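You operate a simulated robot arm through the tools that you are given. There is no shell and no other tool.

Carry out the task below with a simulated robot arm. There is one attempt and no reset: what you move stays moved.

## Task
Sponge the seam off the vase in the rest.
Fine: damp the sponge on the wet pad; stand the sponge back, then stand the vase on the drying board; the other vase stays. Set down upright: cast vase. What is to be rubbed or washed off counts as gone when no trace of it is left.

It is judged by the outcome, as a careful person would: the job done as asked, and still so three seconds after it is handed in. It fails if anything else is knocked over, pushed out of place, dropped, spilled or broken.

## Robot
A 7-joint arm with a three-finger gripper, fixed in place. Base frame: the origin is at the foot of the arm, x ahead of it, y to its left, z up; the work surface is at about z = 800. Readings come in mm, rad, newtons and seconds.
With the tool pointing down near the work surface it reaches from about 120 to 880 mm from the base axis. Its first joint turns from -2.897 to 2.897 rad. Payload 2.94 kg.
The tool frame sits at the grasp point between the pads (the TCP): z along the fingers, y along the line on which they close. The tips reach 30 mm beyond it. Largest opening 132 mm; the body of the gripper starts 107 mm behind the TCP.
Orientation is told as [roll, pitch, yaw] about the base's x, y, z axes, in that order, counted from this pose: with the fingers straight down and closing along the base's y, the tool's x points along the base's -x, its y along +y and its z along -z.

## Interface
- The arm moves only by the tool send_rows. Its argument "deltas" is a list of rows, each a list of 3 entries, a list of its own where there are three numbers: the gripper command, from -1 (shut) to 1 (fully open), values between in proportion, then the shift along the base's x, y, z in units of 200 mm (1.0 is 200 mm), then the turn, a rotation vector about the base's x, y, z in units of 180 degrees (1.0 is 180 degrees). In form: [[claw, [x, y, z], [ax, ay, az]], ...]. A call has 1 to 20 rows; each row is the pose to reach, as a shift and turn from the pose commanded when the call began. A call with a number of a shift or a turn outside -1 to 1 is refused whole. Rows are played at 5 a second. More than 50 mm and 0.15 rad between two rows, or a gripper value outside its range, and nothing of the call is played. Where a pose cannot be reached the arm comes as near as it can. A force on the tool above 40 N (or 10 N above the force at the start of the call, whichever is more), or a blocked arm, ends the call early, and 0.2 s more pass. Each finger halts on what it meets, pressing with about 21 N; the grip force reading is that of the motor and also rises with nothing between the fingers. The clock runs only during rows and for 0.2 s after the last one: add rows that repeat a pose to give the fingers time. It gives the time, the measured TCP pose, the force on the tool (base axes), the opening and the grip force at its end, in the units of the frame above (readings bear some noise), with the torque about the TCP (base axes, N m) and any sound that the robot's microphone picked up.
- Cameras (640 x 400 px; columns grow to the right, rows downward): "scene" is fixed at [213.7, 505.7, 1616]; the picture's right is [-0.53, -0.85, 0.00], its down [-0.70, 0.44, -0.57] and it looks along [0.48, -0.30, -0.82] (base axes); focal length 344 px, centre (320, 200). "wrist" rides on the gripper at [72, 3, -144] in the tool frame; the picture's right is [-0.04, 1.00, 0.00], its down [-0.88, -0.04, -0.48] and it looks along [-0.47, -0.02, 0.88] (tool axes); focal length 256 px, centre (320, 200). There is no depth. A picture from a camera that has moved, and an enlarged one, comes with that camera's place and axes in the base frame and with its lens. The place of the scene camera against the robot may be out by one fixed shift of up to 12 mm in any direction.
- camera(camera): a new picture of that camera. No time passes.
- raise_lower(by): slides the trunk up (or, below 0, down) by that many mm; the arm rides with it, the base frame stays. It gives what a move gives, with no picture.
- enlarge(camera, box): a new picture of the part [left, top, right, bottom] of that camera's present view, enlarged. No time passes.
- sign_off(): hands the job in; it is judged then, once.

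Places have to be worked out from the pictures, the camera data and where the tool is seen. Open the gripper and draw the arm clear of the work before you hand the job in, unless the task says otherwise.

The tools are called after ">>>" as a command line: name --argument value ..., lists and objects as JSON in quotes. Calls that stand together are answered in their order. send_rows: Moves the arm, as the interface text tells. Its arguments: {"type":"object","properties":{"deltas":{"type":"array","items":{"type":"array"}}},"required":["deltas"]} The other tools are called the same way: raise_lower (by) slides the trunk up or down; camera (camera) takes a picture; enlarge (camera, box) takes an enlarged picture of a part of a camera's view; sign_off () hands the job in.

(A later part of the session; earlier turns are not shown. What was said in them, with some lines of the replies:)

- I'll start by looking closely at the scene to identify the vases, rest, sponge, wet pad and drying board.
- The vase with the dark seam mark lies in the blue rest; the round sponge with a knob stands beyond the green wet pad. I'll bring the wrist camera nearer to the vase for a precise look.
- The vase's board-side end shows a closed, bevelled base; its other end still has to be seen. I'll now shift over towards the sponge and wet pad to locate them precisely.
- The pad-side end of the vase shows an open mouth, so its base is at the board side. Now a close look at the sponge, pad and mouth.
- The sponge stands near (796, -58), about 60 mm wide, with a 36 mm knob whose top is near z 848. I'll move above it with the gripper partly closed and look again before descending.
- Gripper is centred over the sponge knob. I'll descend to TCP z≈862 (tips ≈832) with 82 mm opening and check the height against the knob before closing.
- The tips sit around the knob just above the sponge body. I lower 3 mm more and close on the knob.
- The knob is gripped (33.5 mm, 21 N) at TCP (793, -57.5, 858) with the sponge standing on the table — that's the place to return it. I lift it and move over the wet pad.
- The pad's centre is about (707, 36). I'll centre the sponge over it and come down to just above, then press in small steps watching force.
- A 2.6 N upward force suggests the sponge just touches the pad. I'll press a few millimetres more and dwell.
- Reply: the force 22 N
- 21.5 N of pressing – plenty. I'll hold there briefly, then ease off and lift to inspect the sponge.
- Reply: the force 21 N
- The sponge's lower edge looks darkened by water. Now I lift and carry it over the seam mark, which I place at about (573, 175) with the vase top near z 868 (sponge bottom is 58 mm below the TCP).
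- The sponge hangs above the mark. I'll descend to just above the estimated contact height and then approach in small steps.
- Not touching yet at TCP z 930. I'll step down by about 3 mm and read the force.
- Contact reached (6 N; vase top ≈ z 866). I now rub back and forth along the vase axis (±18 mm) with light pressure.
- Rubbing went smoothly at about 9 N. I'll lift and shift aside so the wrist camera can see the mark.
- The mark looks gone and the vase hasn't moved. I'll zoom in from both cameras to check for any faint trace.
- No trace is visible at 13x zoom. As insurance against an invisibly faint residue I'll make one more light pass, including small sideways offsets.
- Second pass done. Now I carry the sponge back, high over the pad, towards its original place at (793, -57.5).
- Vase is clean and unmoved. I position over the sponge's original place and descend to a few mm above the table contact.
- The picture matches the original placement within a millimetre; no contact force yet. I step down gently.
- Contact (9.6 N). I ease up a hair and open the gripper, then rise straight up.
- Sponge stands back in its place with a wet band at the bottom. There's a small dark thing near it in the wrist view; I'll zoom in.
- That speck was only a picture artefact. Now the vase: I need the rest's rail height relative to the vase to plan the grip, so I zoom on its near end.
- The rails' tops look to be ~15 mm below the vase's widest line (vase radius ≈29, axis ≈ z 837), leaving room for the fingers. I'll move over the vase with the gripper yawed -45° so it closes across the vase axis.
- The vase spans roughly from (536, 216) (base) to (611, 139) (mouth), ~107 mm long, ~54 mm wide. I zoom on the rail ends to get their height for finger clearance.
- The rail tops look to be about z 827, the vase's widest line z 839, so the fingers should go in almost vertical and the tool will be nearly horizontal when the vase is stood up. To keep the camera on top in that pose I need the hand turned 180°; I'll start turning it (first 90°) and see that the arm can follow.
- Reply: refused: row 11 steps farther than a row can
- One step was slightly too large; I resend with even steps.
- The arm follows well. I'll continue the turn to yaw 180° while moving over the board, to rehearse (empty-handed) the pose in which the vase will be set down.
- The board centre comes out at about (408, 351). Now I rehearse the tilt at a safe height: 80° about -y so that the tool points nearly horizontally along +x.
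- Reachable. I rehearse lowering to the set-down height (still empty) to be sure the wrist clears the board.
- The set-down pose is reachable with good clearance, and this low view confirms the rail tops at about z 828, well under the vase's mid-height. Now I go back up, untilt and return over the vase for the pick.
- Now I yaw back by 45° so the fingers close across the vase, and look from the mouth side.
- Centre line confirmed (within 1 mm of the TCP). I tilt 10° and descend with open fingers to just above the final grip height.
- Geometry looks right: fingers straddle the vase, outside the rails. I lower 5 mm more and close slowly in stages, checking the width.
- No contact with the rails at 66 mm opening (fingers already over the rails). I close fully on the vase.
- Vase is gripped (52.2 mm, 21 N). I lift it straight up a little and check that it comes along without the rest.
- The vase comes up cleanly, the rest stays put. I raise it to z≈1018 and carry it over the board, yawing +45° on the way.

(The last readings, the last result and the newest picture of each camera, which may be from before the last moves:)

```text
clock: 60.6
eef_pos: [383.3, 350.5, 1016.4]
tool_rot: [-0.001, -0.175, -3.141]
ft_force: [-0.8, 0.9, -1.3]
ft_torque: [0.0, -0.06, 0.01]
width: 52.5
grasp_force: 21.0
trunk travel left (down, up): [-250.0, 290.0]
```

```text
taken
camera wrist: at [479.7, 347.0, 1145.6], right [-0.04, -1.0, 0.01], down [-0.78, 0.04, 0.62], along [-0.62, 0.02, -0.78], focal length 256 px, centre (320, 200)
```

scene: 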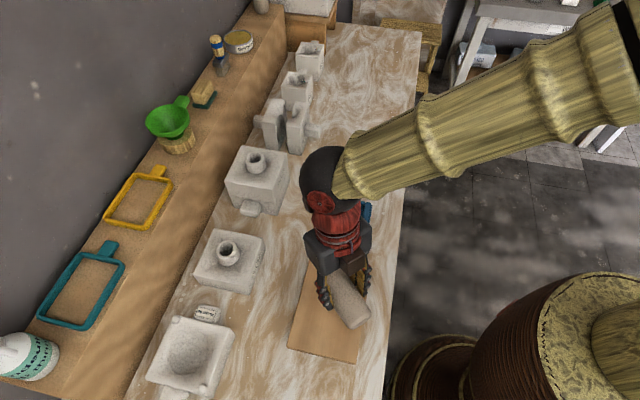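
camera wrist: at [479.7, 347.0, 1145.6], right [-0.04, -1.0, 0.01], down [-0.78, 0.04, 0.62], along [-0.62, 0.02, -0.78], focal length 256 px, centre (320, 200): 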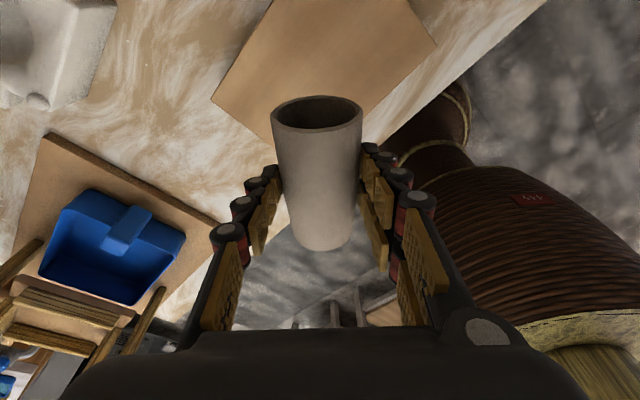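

Vase is held horizontally with its mouth towards +x. Now I tilt by 90° about -y so the mouth turns up.

>>> send_rows --deltas '[[-1, [0, 0, 0], [0, -0.0455, 0]], [-1, [0, 0, 0], [0, -0.091, 0]], [-1, [0, 0, 0], [0, -0.1365, 0]], [-1, [0, 0, 0], [0, -0.182, 0]], [-1, [0, 0, 0], [0, -0.2275, 0]], [-1, [0, 0, 0], [0, -0.273, 0]], [-1, [0, 0, 0], [0, -0.3185, 0]], [-1, [0, 0, 0], [0, -0.364, 0]], [-1, [0, 0, 0], [0, -0.4095, 0]], [-1, [0, 0, 0], [0, -0.455, 0]], [-1, [0, 0, 0], [0, -0.5, 0]], [-1, [0, 0, 0], [0, -0.5, 0]]]'

>>> camera --camera "scene"

>>> camera --camera "wrist"

>>> enlarge --camera "scene" --box '[270, 230, 410, 370]'

```text
clock: 63.2
eef_pos: [382.3, 350.2, 1020.2]
tool_rot: [0.001, 1.398, -3.14]
ft_force: [-0.2, -0.6, -1.8]
ft_torque: [0.0, 0.01, -0.01]
width: 52.4
grasp_force: 21.2
trunk travel left (down, up): [-250.0, 290.0]
```

```text
taken
```

scene: 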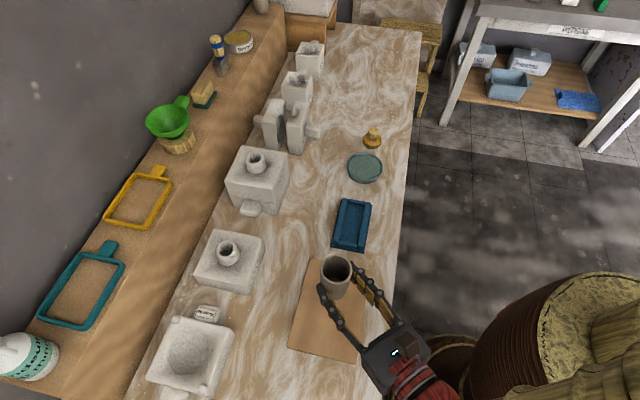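

```text
taken
camera wrist: at [253.9, 347.1, 1114.2], right [-0.01, -1.0, -0.04], down [-0.62, 0.04, -0.78], along [0.78, 0.02, -0.62], focal length 256 px, centre (320, 200)
```

wrist: 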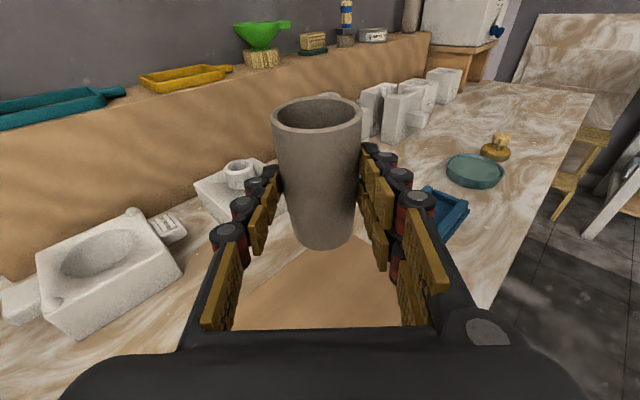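

```text
2.86 times, centred on (340, 300) of scene
camera zoom: at [213.7, 505.7, 1616.0], right [-0.53, -0.85, 0.0], down [-0.7, 0.44, -0.57], along [0.48, -0.3, -0.82], focal length 984 px, centre (263, -86)
```

zoom: 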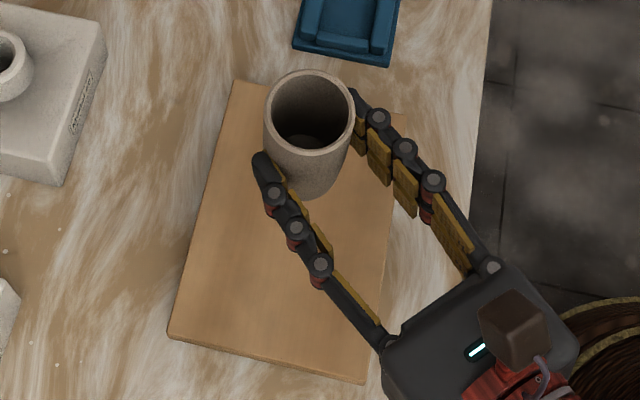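

The vase is upright, mouth up, and the side formerly carrying the seam looks clean. I'll check its verticality and cleanliness more closely.

>>> enlarge --camera "scene" --box '[305, 245, 365, 305]'

>>> enlarge --camera "wrist" --box '[250, 80, 390, 260]'

```text
6.67 times, centred on (335, 275) of scene
camera zoom: at [213.7, 505.7, 1616.0], right [-0.53, -0.85, 0.0], down [-0.7, 0.44, -0.57], along [0.48, -0.3, -0.82], focal length 2296 px, centre (220, -300)
```

zoom: 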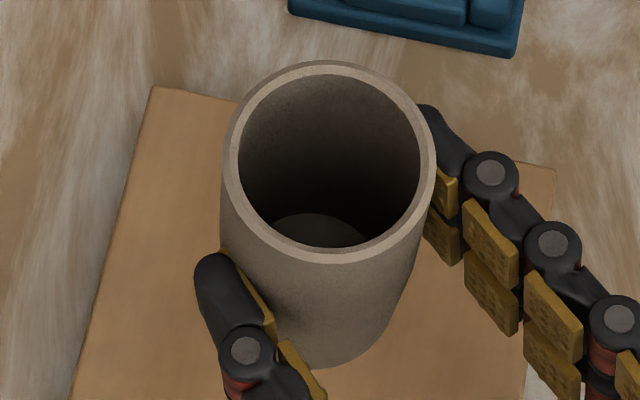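

```text
2.22 times, centred on (320, 170) of wrist
camera zoom: at [253.9, 347.1, 1114.2], right [-0.01, -1.0, -0.04], down [-0.62, 0.04, -0.78], along [0.78, 0.02, -0.62], focal length 569 px, centre (320, 267)
```

zoom: 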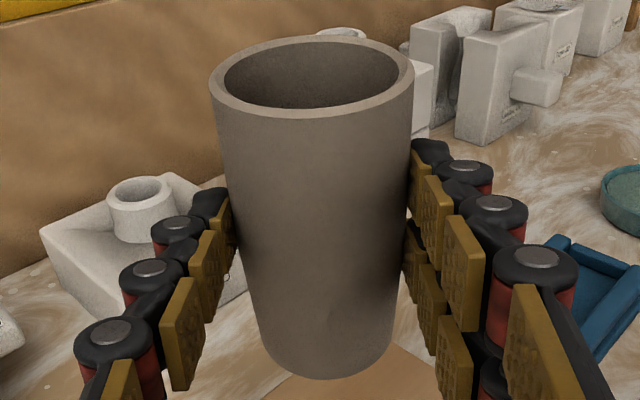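

I notice a possible very faint feature low on the vase's front; zooming in more.

>>> enlarge --camera "wrist" --box '[290, 130, 360, 250]'

>>> enlarge --camera "wrist" --box '[300, 190, 350, 250]'

```text
3.33 times, centred on (325, 190) of wrist
camera zoom: at [253.9, 347.1, 1114.2], right [-0.01, -1.0, -0.04], down [-0.62, 0.04, -0.78], along [0.78, 0.02, -0.62], focal length 853 px, centre (303, 233)
```

zoom: 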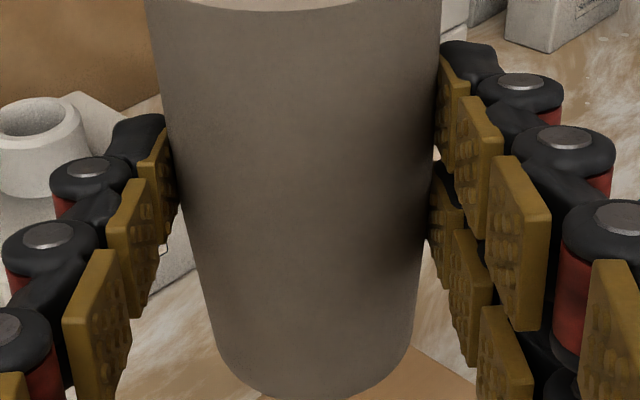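

```text
6.67 times, centred on (325, 220) of wrist
camera zoom: at [253.9, 347.1, 1114.2], right [-0.01, -1.0, -0.04], down [-0.62, 0.04, -0.78], along [0.78, 0.02, -0.62], focal length 1707 px, centre (287, 67)
```

zoom: 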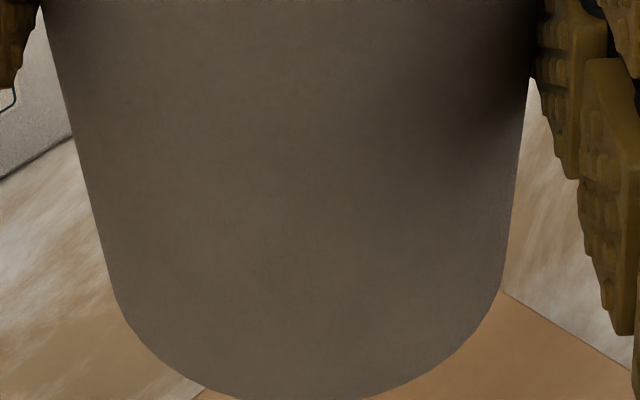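

The vase is spotless on that side and stands vertical within a degree or so, centred over the board. I lower it 120 mm first.

>>> send_rows --deltas '[[-1, [0, 0, -0.15], [0, 0, 0]], [-1, [0, 0, -0.3], [0, 0, 0]], [-1, [0, 0, -0.45], [0, 0, 0]], [-1, [0, 0, -0.58], [0, 0, 0]], [-1, [0, 0, -0.58], [0, 0, 0]]]'

>>> enlarge --camera "scene" --box '[270, 230, 410, 370]'

>>> camera --camera "wrist"

```text
clock: 64.4
eef_pos: [381.3, 350.0, 903.0]
tool_rot: [-0.011, 1.399, 3.131]
ft_force: [1.3, -1.6, 11.5]
ft_torque: [-0.03, -0.15, -0.03]
width: 52.4
grasp_force: 20.7
trunk travel left (down, up): [-250.0, 290.0]
```

```text
2.86 times, centred on (340, 300) of scene
camera zoom: at [213.7, 505.7, 1616.0], right [-0.53, -0.85, 0.0], down [-0.7, 0.44, -0.57], along [0.48, -0.3, -0.82], focal length 984 px, centre (263, -86)
```

zoom: 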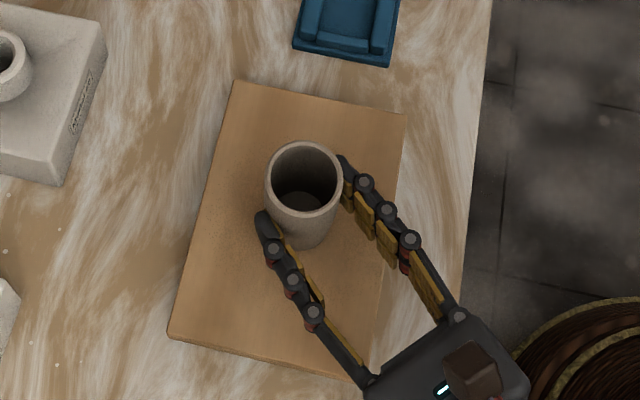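

```text
taken
camera wrist: at [253.2, 346.6, 998.2], right [-0.01, -1.0, -0.04], down [-0.62, 0.04, -0.78], along [0.79, 0.02, -0.62], focal length 256 px, centre (320, 200)
```

wrist: 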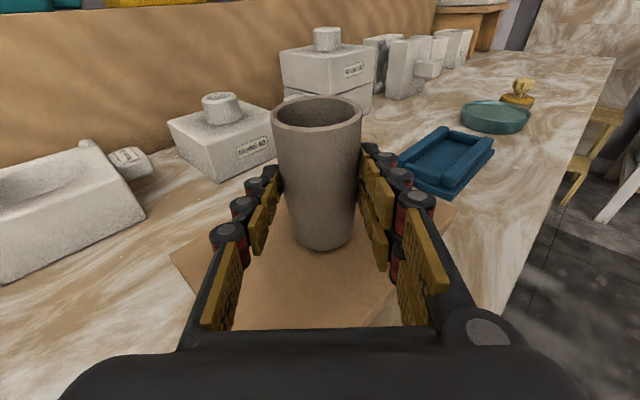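

An 11.5 N upward force: the vase base already touches the board, whose top must be about z 838–840 (re-triangulating its corners from the wrist views agrees). The vase sits at ~(407, 350), the board's centre. I ease up a millimetre and re-read the force.

>>> send_rows --deltas '[[-1, [0, 0, 0.005], [0, 0, 0]], [-1, [0, 0, 0.005], [0, 0, 0]]]'

>>> enlarge --camera "wrist" --box '[250, 80, 390, 270]'

>>> enlarge --camera "scene" --box '[305, 255, 365, 315]'

```text
clock: 65.0
eef_pos: [382.5, 349.7, 902.6]
tool_rot: [0.001, 1.395, -3.14]
ft_force: [2.0, 0.6, 2.3]
ft_torque: [0.07, -0.07, -0.03]
width: 52.3
grasp_force: 21.2
trunk travel left (down, up): [-250.0, 290.0]
```

```text
2.11 times, centred on (320, 175) of wrist
camera zoom: at [253.5, 346.7, 998.7], right [-0.01, -1.0, -0.04], down [-0.62, 0.04, -0.78], along [0.78, 0.02, -0.62], focal length 539 px, centre (320, 253)
```

zoom: 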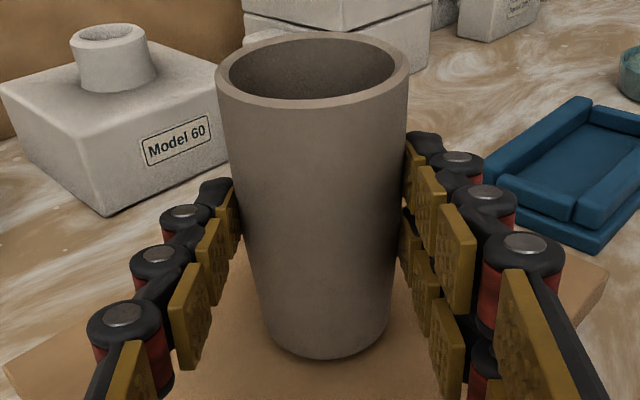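

```text
6.67 times, centred on (335, 285) of scene
camera zoom: at [213.7, 505.7, 1616.0], right [-0.53, -0.85, 0.0], down [-0.7, 0.44, -0.57], along [0.48, -0.3, -0.82], focal length 2296 px, centre (220, -367)
```

zoom: 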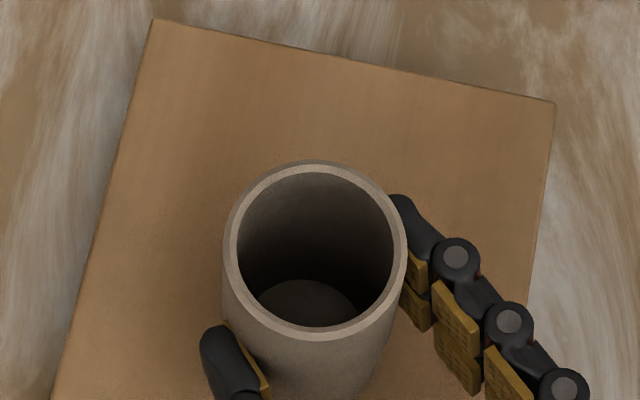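

Light contact (2 N) with the base on the board. I open the gripper slowly to let it stand.

>>> send_rows --deltas '[[-0.18, [0, 0, 0], [0, 0, 0]], [-0.12, [0, 0, 0], [0, 0, 0]], [-0.06, [0, 0, 0], [0, 0, 0]], [0.05, [0, 0, 0], [0, 0, 0]], [0.2, [0, 0, 0], [0, 0, 0]], [0.3, [0, 0, 0], [0, 0, 0]], [0.3, [0, 0, 0], [0, 0, 0]]]'

>>> enlarge --camera "wrist" --box '[250, 80, 390, 270]'

>>> enlarge --camera "scene" --box '[270, 230, 410, 370]'

```text
clock: 66.6
eef_pos: [380.9, 350.1, 902.7]
tool_rot: [0.002, 1.396, -3.14]
ft_force: [-0.1, 1.2, 0.1]
ft_torque: [0.01, 0.02, 0.01]
width: 86.0
grasp_force: 0.2
trunk travel left (down, up): [-250.0, 290.0]
```

```text
2.11 times, centred on (320, 175) of wrist
camera zoom: at [253.5, 346.7, 998.9], right [-0.01, -1.0, -0.04], down [-0.62, 0.04, -0.78], along [0.78, 0.02, -0.62], focal length 539 px, centre (320, 253)
```

zoom: 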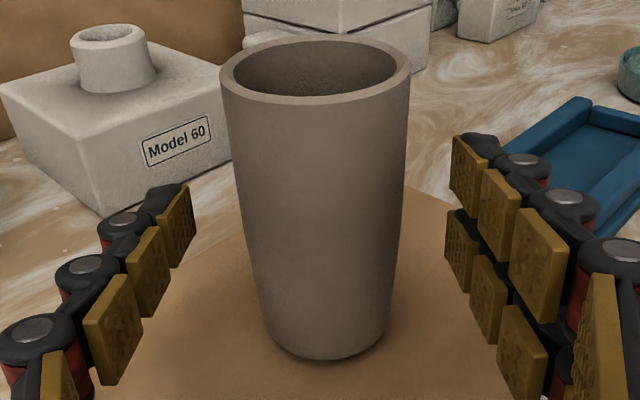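

```text
2.86 times, centred on (340, 300) of scene
camera zoom: at [213.7, 505.7, 1616.0], right [-0.53, -0.85, 0.0], down [-0.7, 0.44, -0.57], along [0.48, -0.3, -0.82], focal length 984 px, centre (263, -86)
```

zoom: 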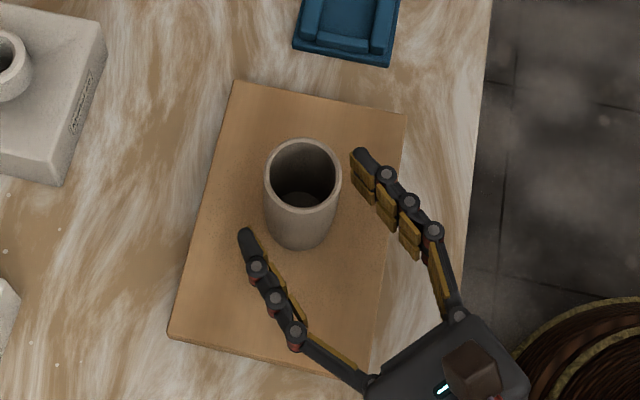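

The vase stands upright on the board on its own. I back straight out along the tool axis, then rise clear.

>>> send_rows --deltas '[[0.3, [-0.07, 0, 0.012], [0, 0, 0]], [0.3, [-0.15, 0, 0.026], [0, 0, 0]], [0.3, [-0.23, 0, 0.04], [0, 0, 0]], [0.3, [-0.32, 0, 0.056], [0, 0, 0]], [0.3, [-0.32, 0, 0.2], [0, 0, 0]], [0.3, [-0.32, 0, 0.4], [0, 0, 0]], [0.3, [-0.32, 0, 0.6], [0, 0, 0]], [0.3, [-0.32, 0, 0.8], [0, 0, 0]], [0.3, [-0.32, 0, 0.8], [0, 0, 0]]]'

>>> camera --camera "scene"

>>> camera --camera "wrist"

```text
clock: 68.6
eef_pos: [326.6, 336.0, 1053.6]
tool_rot: [0.183, 1.391, -2.982]
ft_force: [-0.5, -0.4, -0.9]
ft_torque: [0.01, 0.01, 0.03]
width: 85.7
grasp_force: 0.0
trunk travel left (down, up): [-250.0, 290.0]
```

```text
taken
```

scene: 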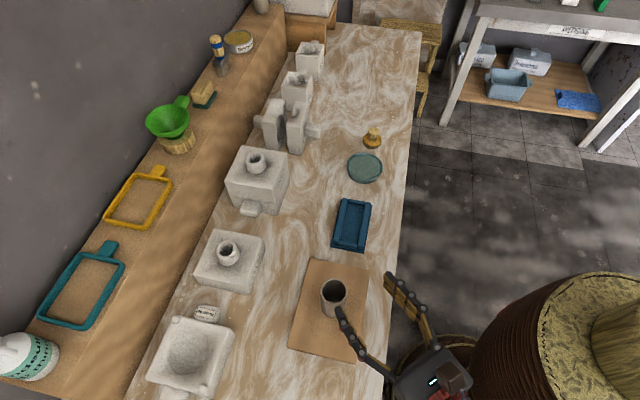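

```text
taken
camera wrist: at [198.0, 338.5, 1148.9], right [-0.03, -1.0, -0.01], down [-0.62, 0.03, -0.78], along [0.78, -0.02, -0.62], focal length 256 px, centre (320, 200)
```

wrist: 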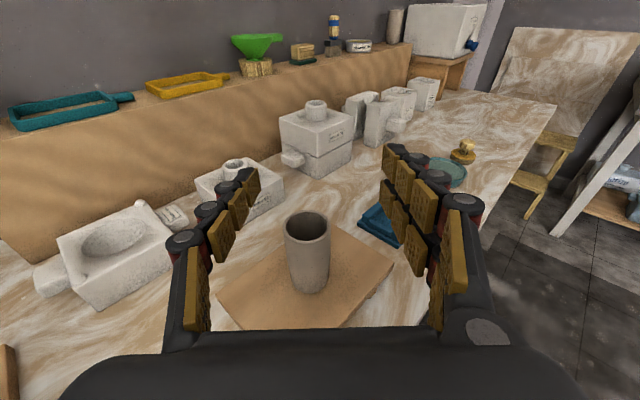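

The vase stands alone on the board; the arm is near a joint limit here, so I'll untilt and raise it well clear, then do a final inspection.

>>> send_rows --deltas '[[0.3, [0, 0, 0.04], [0, 0.0444, 0]], [0.3, [0, 0, 0.08], [0, 0.0888, 0]], [0.3, [0, 0, 0.12], [0, 0.1332, 0]], [0.3, [0, 0, 0.16], [0, 0.1776, 0]], [0.3, [0, 0, 0.2], [0, 0.222, 0]], [0.3, [0, 0, 0.25], [0, 0.2664, 0]], [0.3, [0, 0, 0.3], [0, 0.3108, 0]], [0.3, [0, 0, 0.35], [0, 0.3552, 0]], [0.3, [0, 0, 0.4], [0, 0.3996, 0]], [0.3, [0, 0, 0.45], [0, 0.444, 0]], [0.3, [0, 0, 0.45], [0, 0.444, 0]]]'

>>> camera --camera "scene"

>>> camera --camera "wrist"

```text
clock: 71.0
eef_pos: [317.8, 349.1, 1153.6]
tool_rot: [-0.002, 0.0, -3.14]
ft_force: [-1.1, -0.6, 0.5]
ft_torque: [0.0, -0.01, -0.03]
width: 85.7
grasp_force: 0.1
trunk travel left (down, up): [-250.0, 290.0]
```

```text
taken
```

scene: 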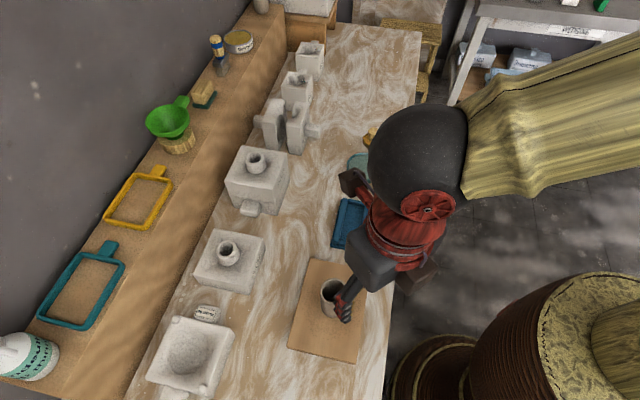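

```text
taken
camera wrist: at [390.8, 346.3, 1297.9], right [-0.04, -1.0, 0.0], down [-0.88, 0.04, 0.48], along [-0.48, 0.02, -0.88], focal length 256 px, centre (320, 200)
```

wrist: 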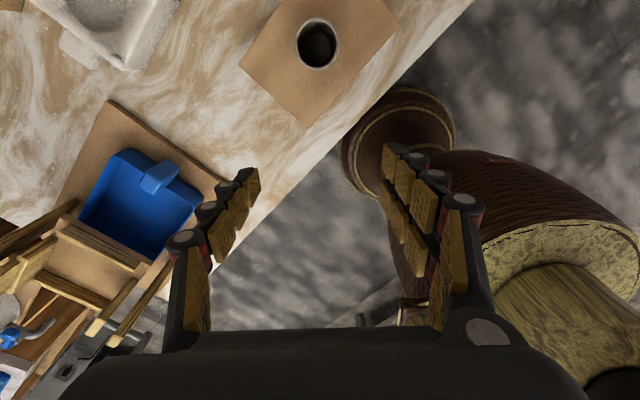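

I'll move so that the wrist camera sees the vase's far side (the side that lay downwards), to make sure no seam trace remains there.

>>> send_rows --deltas '[[0.3, [0.18, 0, 0], [0, 0, 0]], [0.3, [0.36, 0, 0], [0, 0, 0]], [0.3, [0.54, 0, 0], [0, 0, 0]], [0.3, [0.72, 0, 0], [0, 0, 0]], [0.3, [0.9, 0, 0], [0, 0, 0]], [0.3, [1.0, 0, -0.1], [0, 0, 0]], [0.3, [1.0, 0, -0.2], [0, 0, 0]], [0.3, [1.0, 0, -0.2], [0, 0, 0]]]'

>>> camera --camera "wrist"

>>> camera --camera "scene"

```text
clock: 72.8
eef_pos: [520.4, 351.1, 1111.8]
tool_rot: [0.001, 0.003, 3.142]
ft_force: [-0.5, -0.9, 1.0]
ft_torque: [-0.03, -0.01, -0.01]
width: 85.7
grasp_force: 0.1
trunk travel left (down, up): [-250.0, 290.0]
```

```text
taken
camera wrist: at [592.3, 347.2, 1256.4], right [-0.04, -1.0, 0.0], down [-0.88, 0.04, 0.47], along [-0.47, 0.02, -0.88], focal length 256 px, centre (320, 200)
```

wrist: 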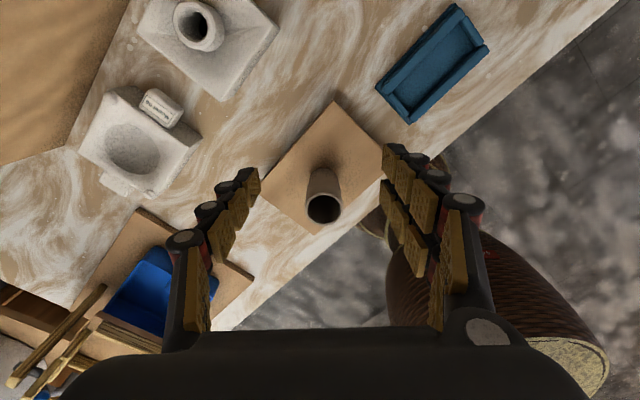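

```text
taken
```

scene: 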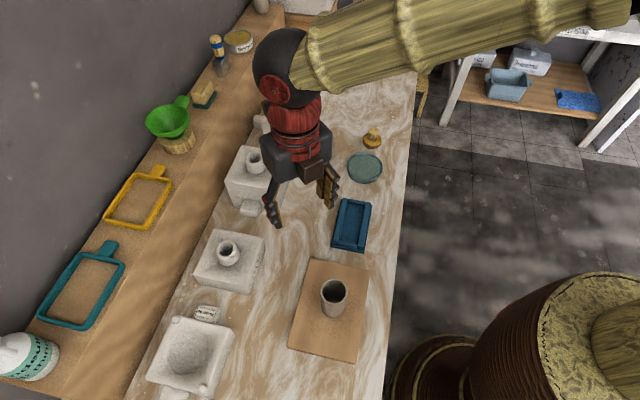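

>>> enlarge --camera "wrist" --box '[290, 140, 360, 240]'

>>> enlarge --camera "scene" --box '[280, 250, 380, 370]'

>>> enlarge --camera "scene" --box '[320, 110, 400, 260]'

```text
4.00 times, centred on (325, 190) of wrist
camera zoom: at [592.3, 347.2, 1256.4], right [-0.04, -1.0, 0.0], down [-0.88, 0.04, 0.47], along [-0.47, 0.02, -0.88], focal length 1024 px, centre (300, 240)
```

zoom: 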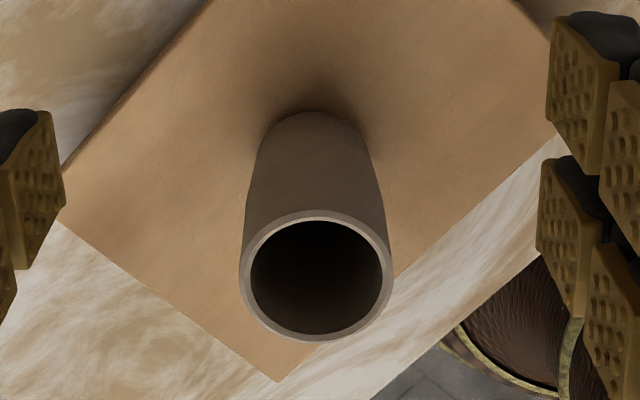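

```text
3.33 times, centred on (330, 310) of scene
camera zoom: at [213.7, 505.7, 1616.0], right [-0.53, -0.85, 0.0], down [-0.7, 0.44, -0.57], along [0.48, -0.3, -0.82], focal length 1148 px, centre (287, -167)
```

zoom: 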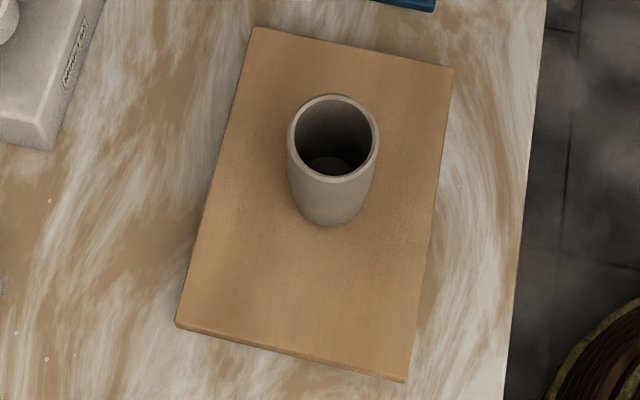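

```text
2.67 times, centred on (360, 185) of scene
camera zoom: at [213.7, 505.7, 1616.0], right [-0.53, -0.85, 0.0], down [-0.7, 0.44, -0.57], along [0.48, -0.3, -0.82], focal length 918 px, centre (213, 240)
```

zoom: 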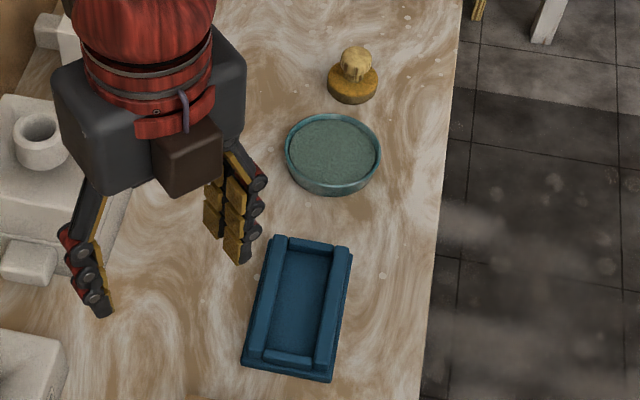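

Everything checks out: vase upright and clean on all visible sides, board and rest unmoved, sponge back in place. I open the gripper fully and raise the arm clear.

>>> send_rows --deltas '[[0.5, [0.1, -0.1, 0.15], [0, 0, 0]], [0.8, [0.2, -0.2, 0.3], [0, 0, 0]], [1, [0.3, -0.3, 0.45], [0, 0, 0]], [1, [0.4, -0.4, 0.5], [0, 0, 0]], [1, [0.4, -0.4, 0.5], [0, 0, 0]], [1, [0.4, -0.4, 0.5], [0, 0, 0]]]'

>>> camera --camera "scene"

```text
clock: 74.2
eef_pos: [597.9, 270.8, 1214.6]
tool_rot: [0.001, 0.002, 3.142]
ft_force: [0.9, 0.0, 0.3]
ft_torque: [0.02, -0.01, 0.04]
width: 132.2
grasp_force: 0.0
trunk travel left (down, up): [-250.0, 290.0]
```

```text
taken
```

scene: 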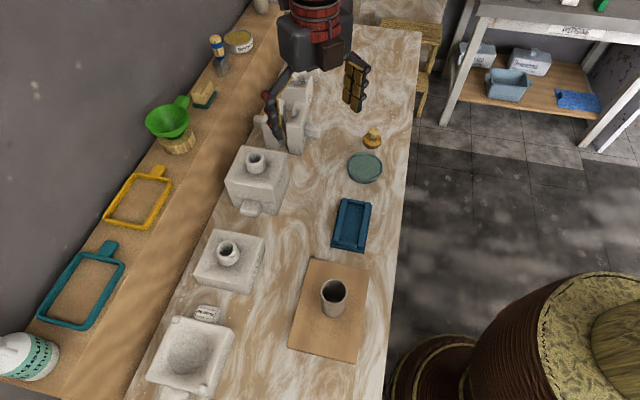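

The arm is clear, the gripper is open, and the scene is as required: seam gone, sponge stood back, vase upright on the drying board, the other vase untouched. I hand the job in.

>>> sign_off

```text
The job is handed in.
```

The seam is sponged off the vase, and the vase now stands upright, mouth up, near the centre of the drying board.

- **Seam:** I damped the sponge on the wet pad and rubbed the mark in two passes. Zoomed pictures from both cameras show no trace on any side they could see.
- **Sponge:** It stands back where it was, to within about 2 mm by the pictures.
- **Everything else:** The board and the rest have not moved in the pictures. I never touched the other vase, and I saw nothing else knocked or shifted.

I opened the gripper fully and raised the arm clear before handing in.
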